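You operate a simulated robot arm through the tools that you are given. There is no shell and no other tool. Be economical: measure what you need, move in short steps, check, and stop when the job is done.

Carry out the task below with a simulated robot arm. There is one attempt and no reset: what you move stays moved.

TASK
Fetch the large steel weight and set it in the black tub.

It is judged by the outcome, as a careful person would: the job done as asked, and still so three seconds after it is handed in. It fails if anything else is knocked over, pushed out of place, dropped, spilled or broken.

THE ROBOT
A 6-joint arm with a two-finger parallel gripper, fixed in place. Base frame: the origin is at the foot of the arm, x ahead of it, y to its left, z up; the work surface is at about z = 0. Lengths are in mm, angles in degrees, forces in N, time in s.
With the tool pointing down near the work surface it reaches from about 160 to 420 mm from the base axis. Its first joint turns from -66.0 to 66.0 degrees. Payload 1.57 kg.
Tool frame: the origin (TCP) lies between the finger pads and is the grasp point; the fingertips stand 30 mm ahead of it; z points along the fingers, y is the line along which they close. The gripper opens to 80 mm. The fingers are 17 mm wide and 12 mm thick; the gripper's body (40 by 82 mm) begins 80 mm behind the TCP.
Orientation is that of the tool frame in the base frame, as a unit quaternion [x, y, z, w]. With the fingers straight down and closing along the base's y, the tool's x points along the base's -x, its y along +y and its z along -z.

THE INTERFACE
- The arm moves only by the tool arm_command. Its argument "rows" is a list of rows, each a list of 5 numbers: the closure, from 0 (fully open) to 1 (shut), then the shift along the tool's x, y, z in mm, then the turn about the tool's z in degrees. In form: [[hand, x, y, z, yaw], ...]. A call has 1 to 12 rows; each row is the pose to reach, as a shift and turn from the pose commanded when the call began, along the tool's axes at that moment. A row lasts 0.2 s, in which the tool goes at most 50 mm and 8.6 degrees; a call with a longer step from one row to the next is refused whole, and so is a gripper value outside its range. A pose out of reach is approached as far as the arm can. The call stops where the force on the tool passes 40 N (or 10 N more than at its start, if that is more) or the arm is blocked; 0.2 s more then pass. The fingers move at their own pace (about 153 mm/s each) and stop on an object; they squeeze with about 32 N. The grip force told is the motor's: it shows also when the fingers shut on nothing. Time passes only in rows, and 0.2 s behind the last, so rows that repeat a pose let the fingers close. It gives the time, the measured TCP pose, the force on the tool (base axes), the opening and the grip force at its end, in the units of the frame above (readings bear some noise), and new pictures: "pictures" is both (left out), scene, wrist or none.
- Cameras (640 x 400 px; columns grow to the right, rows downward): "scene" is fixed at [16.2, -319.7, 438.4]; the picture's right is [0.96, -0.30, 0.00], its down [-0.18, -0.58, -0.79] and it looks along [0.23, 0.76, -0.61] (base axes); focal length 243 px, centre (320, 200). "wrist" rides on the gripper at [-32, 0, -78] in the tool frame; the picture's right is [0.00, -1.00, 0.00], its down [0.97, 0.00, -0.24] and it looks along [0.24, 0.00, 0.97] (tool axes); focal length 218 px, centre (320, 200).
- locate(camera, pixels): for up to 12 pixels [column, row] of the newest picture of that camera ("zoom" is the newest enlarged one), the place [x, y, z] in the base frame of the surface seen there, good to about 3 mm, but the place of the scene camera against the robot may be out by one fixed shift of up to 25 mm in any direction. No time passes.
- inspect(camera, box): a new picture of the part [left, top, right, bottom] of that camera's present view, enlarged. No time passes.
- finish_job(): hands the job in; it is judged then, once.

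Work in short steps. Measure before you move; look again where a grasp or a placing could have gone wrong, and mend it. You have 60 turns and 120 pictures in all, the two below and enlarged ones among them. Open the gripper and draw the arm clear of the work before you hand the job in, unless the task says otherwise; then end with one line.

The tools are called after "Request:" as name(argument=value, ...) on one line, values as JSON. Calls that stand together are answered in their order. arm_command: Moves the arm, as the interface text tells. Its arguments: {"type":"object","properties":{"rows":{"type":"array"},"pictures":{"type":"string","enum":["both","scene","wrist","none"]}},"required":["rows"]} The other tools are called the same way: locate (camera, pixels) gives the place of the surface under pixels of a picture; inspect (camera, box) takes an enlarged picture of a part of a camera's view; finish_job () hands the job in.

At the start:

```text
clock: 0.0
tool_pos: [225.4, 42.8, 254.9]
tool_rot: [-0.001, 1.0, 0.0, 0.002]
wrist_force: [-0.7, -0.3, 0.3]
finger_gap: 79.9
finger_force: 0.0
```

scene: 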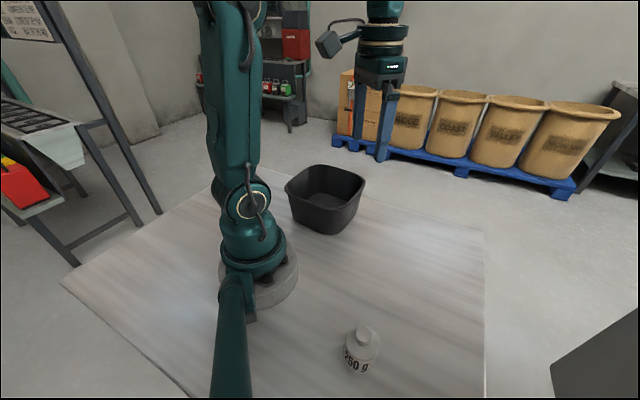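
wrist: 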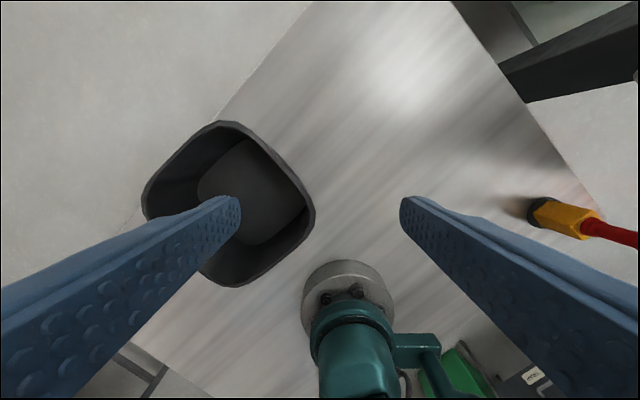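

The scene shows a weight at (362,350) and the black tub at (326,198). The wrist view also shows an orange and red thing at (560,215). I'll enlarge these and measure them.

Request:
inspect(camera="scene", box=[280, 290, 440, 390])

Request:
inspect(camera="wrist", box=[480, 150, 640, 250])

Request:
locate(camera="scene", pixels=[[364, 331], [362, 343], [348, 350], [378, 350], [362, 365], [325, 168], [286, 186], [365, 180], [330, 210], [322, 195], [440, 300], [326, 234]])

Request:
locate(camera="wrist", pixels=[[540, 212], [575, 220], [620, 230], [220, 124], [145, 200], [312, 215], [240, 284], [260, 190], [450, 150], [225, 165]])

```text
4.00 times, centred on (360, 340) of scene
```

zoom: 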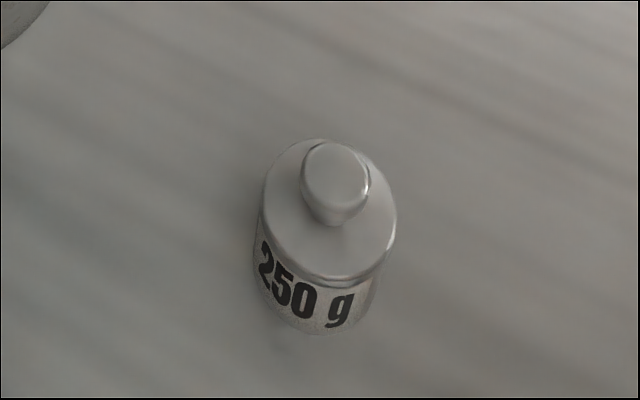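

```text
4.00 times, centred on (560, 200) of wrist
```

zoom: 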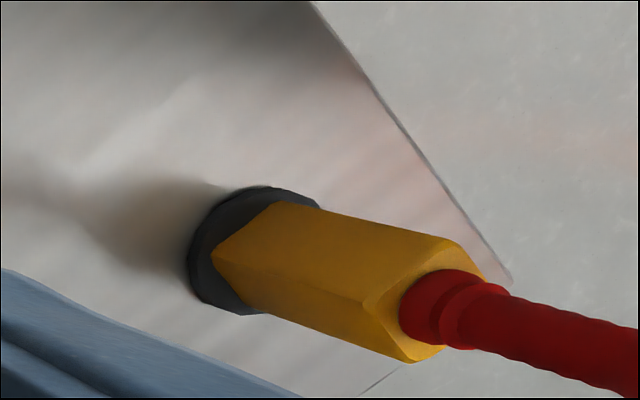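

```text
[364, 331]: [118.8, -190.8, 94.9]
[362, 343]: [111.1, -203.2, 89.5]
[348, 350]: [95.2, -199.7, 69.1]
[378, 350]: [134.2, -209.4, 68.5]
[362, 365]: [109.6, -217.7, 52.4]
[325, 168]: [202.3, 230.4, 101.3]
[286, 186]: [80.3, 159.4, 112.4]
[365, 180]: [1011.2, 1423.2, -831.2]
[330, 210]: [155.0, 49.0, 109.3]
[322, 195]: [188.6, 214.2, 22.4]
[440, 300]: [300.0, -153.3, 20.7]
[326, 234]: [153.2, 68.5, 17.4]
```

```text
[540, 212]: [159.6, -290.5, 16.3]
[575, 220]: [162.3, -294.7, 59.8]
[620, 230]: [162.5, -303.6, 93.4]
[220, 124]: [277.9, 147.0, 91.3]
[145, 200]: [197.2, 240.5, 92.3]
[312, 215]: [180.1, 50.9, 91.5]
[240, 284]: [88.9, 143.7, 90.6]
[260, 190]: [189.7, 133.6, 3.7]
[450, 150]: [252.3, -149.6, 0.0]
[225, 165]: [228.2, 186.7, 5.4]
```

The weight reads "250 g" and sits near (115,-205) in the scene frame, which is shifted by roughly +15, 0, -19. A tall yellow and red object stands at (160,-295). The right finger hides the weight from the wrist camera, so I'll move over at height to look and check for other weights.

Request:
arm_command(rows=[[0, 5, -40, 0, 0], [0, 10, -80, 0, 0], [0, 18, -120, 0, 0], [0, 25, -155, 0, 0], [0, 25, -155, 0, 0]])

```text
clock: 1.2
tool_pos: [199.6, -113.7, 253.6]
tool_rot: [-0.001, 1.0, 0.0, 0.002]
wrist_force: [0.6, -0.1, 0.9]
finger_gap: 79.9
finger_force: 0.0
```

scene: 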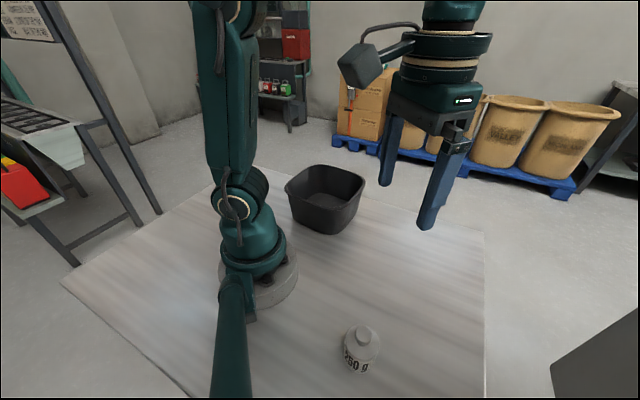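
wrist: 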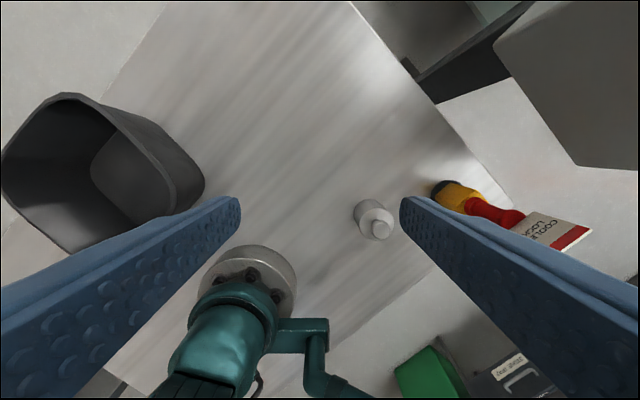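

The weight is now visible at (374,220) in the wrist view. I'll measure it and the yellow object.

Request:
locate(camera="wrist", pixels=[[381, 229], [355, 212], [366, 208], [392, 220], [368, 240], [445, 187], [470, 205], [500, 212], [545, 235], [585, 240], [370, 198]])

Request:
inspect(camera="wrist", box=[330, 140, 490, 240])

Request:
inspect(camera="wrist", box=[420, 160, 620, 285])

```text
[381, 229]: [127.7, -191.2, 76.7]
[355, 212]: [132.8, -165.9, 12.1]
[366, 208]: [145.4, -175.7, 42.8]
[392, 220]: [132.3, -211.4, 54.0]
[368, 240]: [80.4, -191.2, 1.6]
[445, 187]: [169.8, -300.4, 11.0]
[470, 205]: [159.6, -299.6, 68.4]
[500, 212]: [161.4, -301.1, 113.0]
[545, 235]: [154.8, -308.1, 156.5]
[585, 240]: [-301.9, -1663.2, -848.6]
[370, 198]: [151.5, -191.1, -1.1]
```

```text
4.00 times, centred on (410, 190) of wrist
```

zoom: 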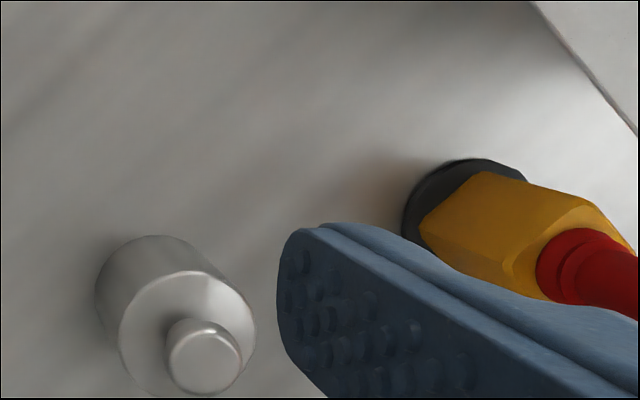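

```text
3.20 times, centred on (520, 222) of wrist
```

zoom: 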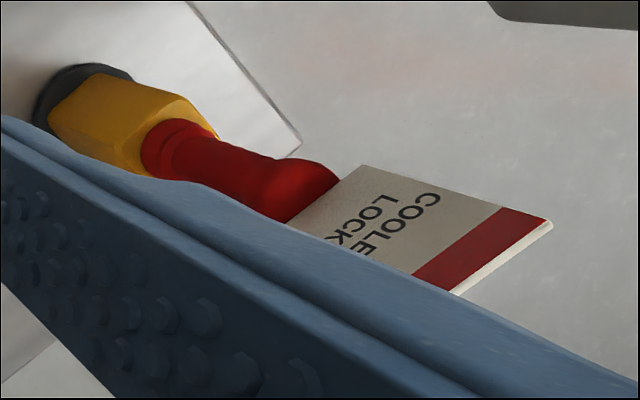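

The weight is centred near (128,-191), about 40 mm wide, with its body to z≈54 and its knob to z≈77. The tagged lock stands at about (160,-300), so I'll check how far its tag reaches before I descend.

Request:
locate(camera="wrist", pixels=[[534, 215], [555, 220], [588, 229], [575, 242], [564, 248], [515, 228], [550, 240], [388, 230], [370, 222]])

Request:
arm_command(rows=[[0, 25, -20, 0, 0], [0, 50, -50, 0, 0], [0, 72, -77, 0, 0], [0, 72, -77, 40, 0], [0, 72, -77, 80, 0], [0, 72, -77, 80, 0]])

```text
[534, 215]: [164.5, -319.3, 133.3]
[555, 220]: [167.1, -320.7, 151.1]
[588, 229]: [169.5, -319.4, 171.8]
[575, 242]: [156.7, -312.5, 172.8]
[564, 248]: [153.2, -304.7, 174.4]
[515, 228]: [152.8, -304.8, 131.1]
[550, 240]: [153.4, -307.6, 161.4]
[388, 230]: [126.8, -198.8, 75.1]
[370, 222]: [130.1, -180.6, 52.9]
```

```text
clock: 2.6
tool_pos: [127.6, -189.3, 174.0]
tool_rot: [-0.001, 1.0, 0.0, 0.001]
wrist_force: [0.5, -0.8, -0.2]
finger_gap: 79.9
finger_force: 0.2
```

scene: 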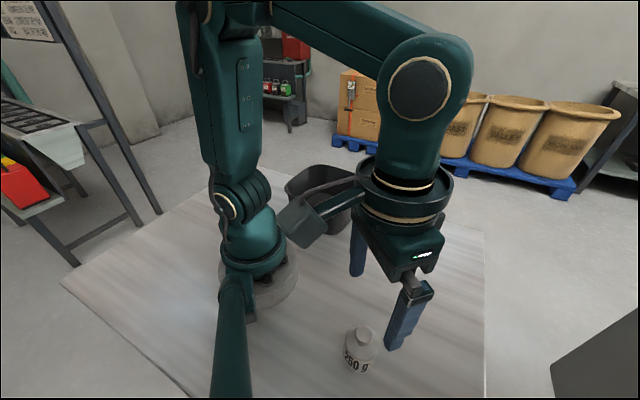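
wrist: 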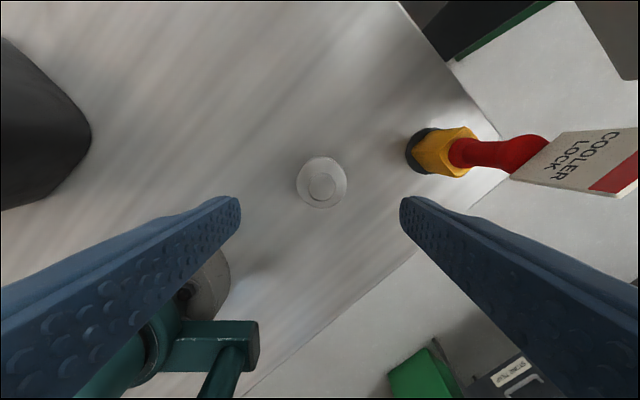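

The weight is centred between the fingers at column 322. I'll measure it once more.

Request:
locate(camera="wrist", pixels=[[322, 187], [299, 182], [345, 182], [322, 160], [322, 204], [440, 150]])

```text
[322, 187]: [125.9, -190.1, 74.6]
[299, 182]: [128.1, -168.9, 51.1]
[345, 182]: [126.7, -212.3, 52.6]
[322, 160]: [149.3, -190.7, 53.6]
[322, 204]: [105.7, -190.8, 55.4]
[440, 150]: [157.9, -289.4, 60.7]
```

The centre is (127,-190.5) and the TCP is aligned with it. I'll descend to z≈34 and close.

Request:
arm_command(rows=[[0, 0, -1, 40, 0], [0, 0, -1, 80, 0], [0, 0, -1, 115, 0], [0, 0, -1, 138, 0], [0, 0, -1, 138, 0]])

Request:
arm_command(rows=[[0.6, 0, 0, 0, 0], [1, 0, 0, 0, 0], [1, 0, 0, 0, 0], [1, 0, 0, 0, 0]])

```text
clock: 3.8
tool_pos: [128.0, -189.5, 34.5]
tool_rot: [0.0, 1.0, 0.001, 0.002]
wrist_force: [-0.8, -0.5, 0.0]
finger_gap: 79.9
finger_force: 0.1
```

scene: 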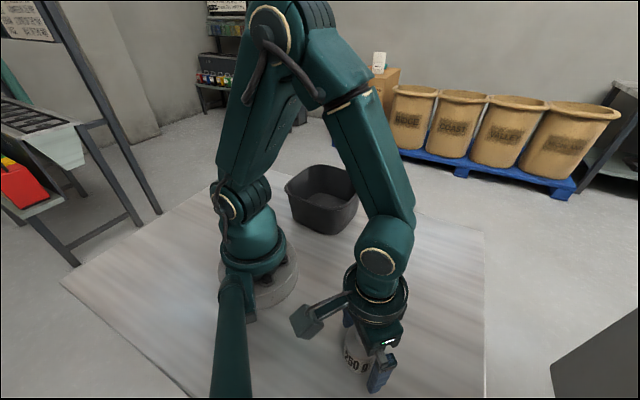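
wrist: 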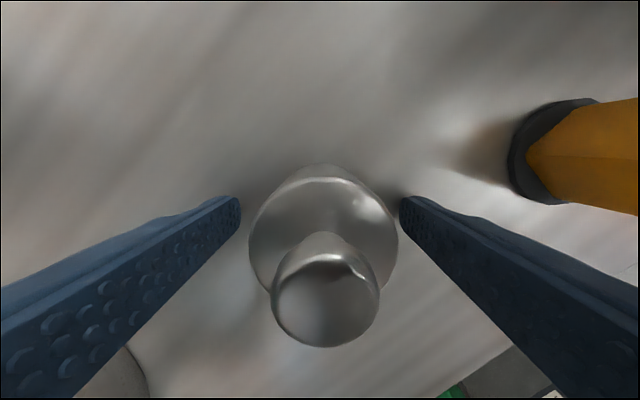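

```text
clock: 4.8
tool_pos: [128.2, -189.0, 36.2]
tool_rot: [-0.001, 1.0, 0.0, 0.001]
wrist_force: [0.1, -0.1, -0.4]
finger_gap: 47.5
finger_force: 32.2
```

scene: 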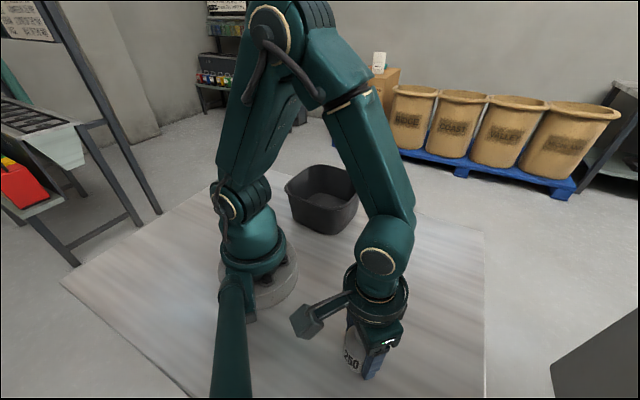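
wrist: 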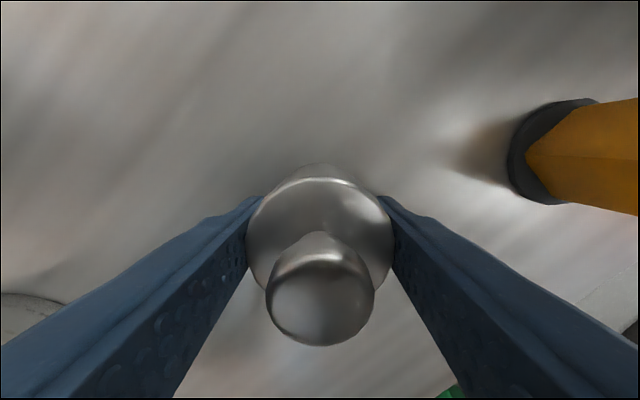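

The fingers hold it at 47.5 mm with 32 N. I'll lift it straight up.

Request:
arm_command(rows=[[1, 0, 0, -15, 0], [1, 0, 0, -45, 0], [1, 0, 0, -80, 0], [1, 0, 0, -120, 0], [1, 0, 0, -160, 0], [1, 0, 0, -185, 0], [1, 0, 0, -185, 0]])

```text
clock: 6.4
tool_pos: [128.5, -190.1, 221.7]
tool_rot: [0.0, 1.0, 0.0, 0.001]
wrist_force: [-0.3, -0.6, -3.5]
finger_gap: 47.4
finger_force: 32.2
```

scene: 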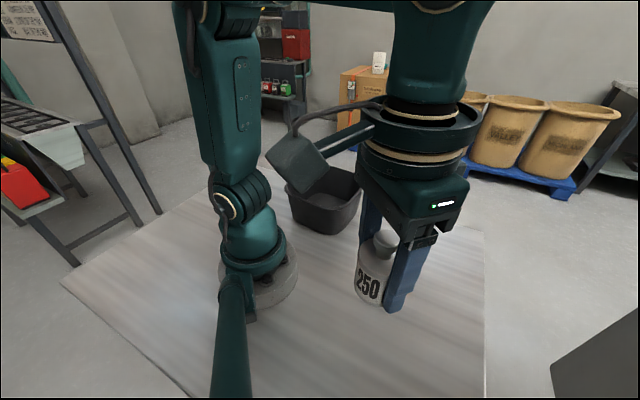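
wrist: 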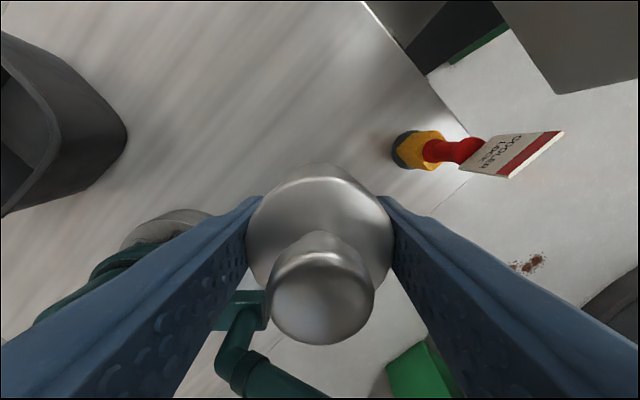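

The weight is held. I'll carry it around in front of the base to above the tub, centred at about (187,146).

Request:
arm_command(rows=[[1, -20, 30, 0, 0], [1, -40, 60, 0, 0], [1, -60, 90, 0, 0], [1, -80, 120, 0, 0], [1, -97, 150, 0, 0], [1, -97, 187, 0, 0], [1, -92, 224, 0, 0], [1, -85, 261, 0, 0], [1, -72, 298, 0, 0], [1, -62, 325, 0, 0], [1, -59, 336, 0, 0], [1, -59, 336, 0, 0]])

```text
clock: 9.0
tool_pos: [187.0, 145.7, 221.5]
tool_rot: [0.0, 1.0, 0.0, 0.001]
wrist_force: [0.3, 0.1, -2.8]
finger_gap: 47.0
finger_force: 31.9
```

scene: 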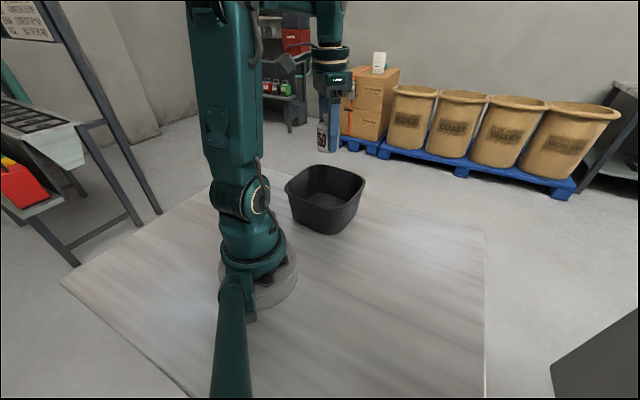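
wrist: 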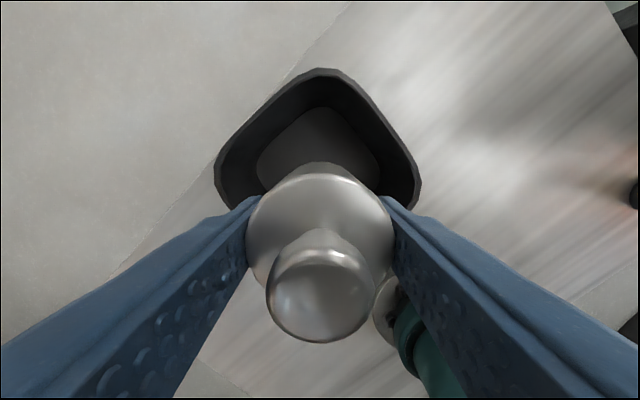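

I'm over the tub. I'll measure its rim and floor to fine-tune the centre.

Request:
locate(camera="wrist", pixels=[[320, 71], [217, 180], [420, 185], [320, 115], [262, 160], [374, 158], [318, 145], [285, 85], [356, 88]])

```text
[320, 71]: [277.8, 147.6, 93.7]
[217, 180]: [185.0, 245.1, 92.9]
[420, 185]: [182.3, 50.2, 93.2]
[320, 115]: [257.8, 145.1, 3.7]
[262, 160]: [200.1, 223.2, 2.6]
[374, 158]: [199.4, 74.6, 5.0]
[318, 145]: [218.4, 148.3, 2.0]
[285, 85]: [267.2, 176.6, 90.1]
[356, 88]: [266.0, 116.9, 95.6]
```

The tub's centre is about (185,147) and its floor is at z≈3.5. The floor's half-diagonal is about 72 mm, so the fingers have room. I'll lower the weight, slowing near the floor.

Request:
arm_command(rows=[[1, 2, 1, 40, 0], [1, 2, 1, 80, 0], [1, 2, 1, 120, 0], [1, 2, 1, 150, 0], [1, 2, 1, 168, 0], [1, 2, 1, 175, 0], [1, 2, 1, 179, 0], [1, 2, 1, 181, 0], [1, 2, 1, 181, 0]])

```text
clock: 11.0
tool_pos: [185.5, 146.1, 41.1]
tool_rot: [0.0, 1.0, 0.001, 0.002]
wrist_force: [-1.0, -1.1, 9.3]
finger_gap: 47.1
finger_force: 31.9
```

scene: 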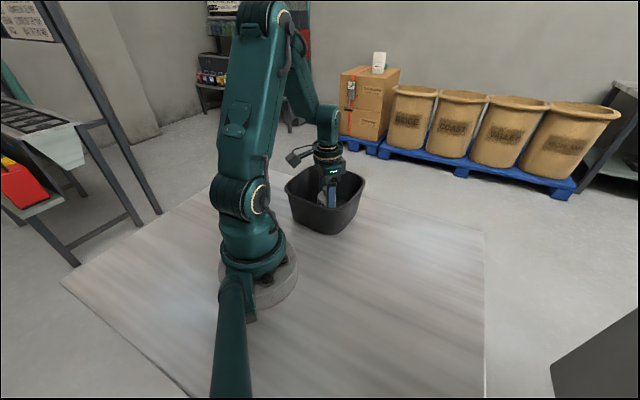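
wrist: 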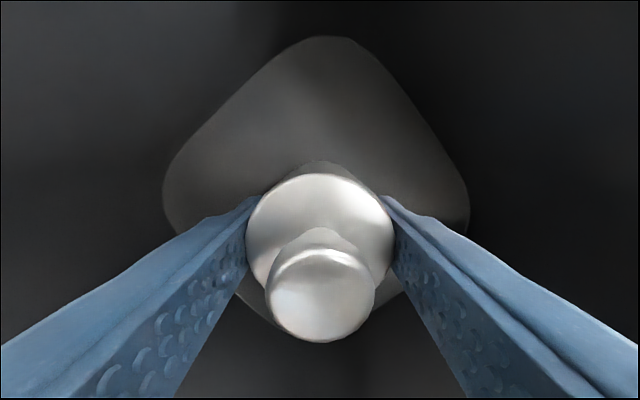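

The upward force of 9 N shows the weight is resting on the floor. I'll open gently and rise straight up.

Request:
arm_command(rows=[[0.3, 0, 0, 0, 0], [0.2, 0, 0, 0, 0], [0.2, 0, 0, 0, 0], [0.2, 0, 0, -30, 0], [0.2, 0, 0, -70, 0], [0.2, 0, 0, -110, 0], [0.2, 0, 0, -150, 0], [0.2, 0, 0, -190, 0], [0, 0, 0, -200, 0], [0, 0, 0, -200, 0]])

```text
clock: 13.2
tool_pos: [186.9, 146.9, 241.0]
tool_rot: [-0.001, 1.0, 0.0, 0.003]
wrist_force: [0.6, -0.4, 1.1]
finger_gap: 80.2
finger_force: 0.1
```

scene: 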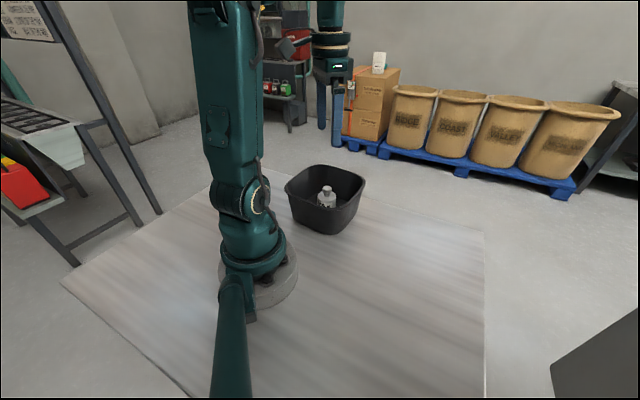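
wrist: 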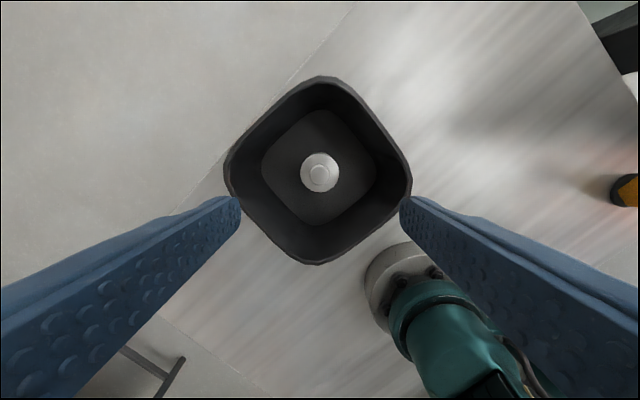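

The weight stands upright in the middle of the tub. I'll draw the arm aside before handing in.

Request:
arm_command(rows=[[0, -20, -35, 0, 0], [0, -38, -70, -10, 0], [0, -38, -104, -14, 0], [0, -38, -104, -14, 0]])

```text
clock: 14.2
tool_pos: [224.2, 41.8, 253.5]
tool_rot: [0.0, 1.0, 0.0, 0.0]
wrist_force: [-0.6, 0.6, 0.3]
finger_gap: 80.4
finger_force: 0.0
```

scene: 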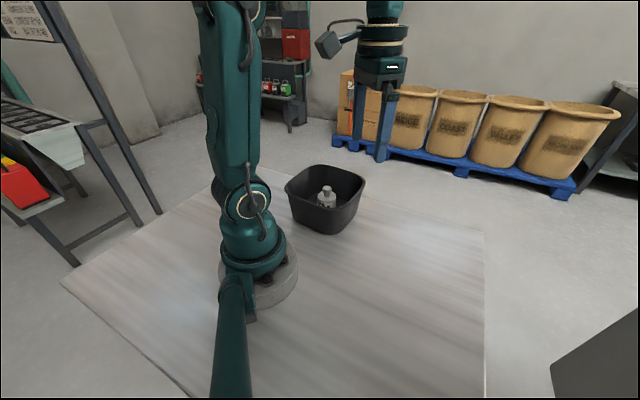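
wrist: 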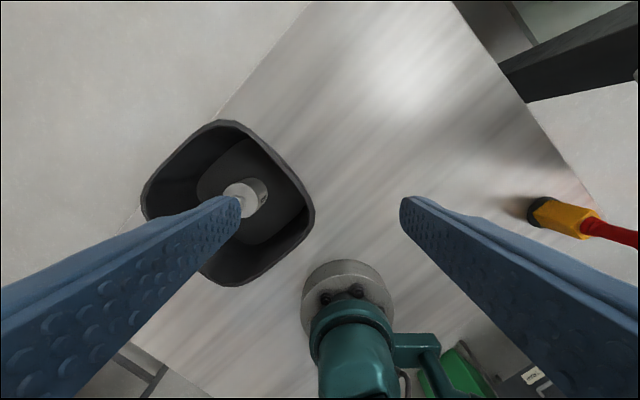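

The weight is in the tub, the tub and the tagged lock haven't moved, and the arm is clear. I'm handing in.

Request:
finish_job()

```text
The job is handed in.
```

The steel weight (marked 250 g, the only one I saw) is standing upright in the black tub; nothing else was moved, and the arm is clear with its gripper open.
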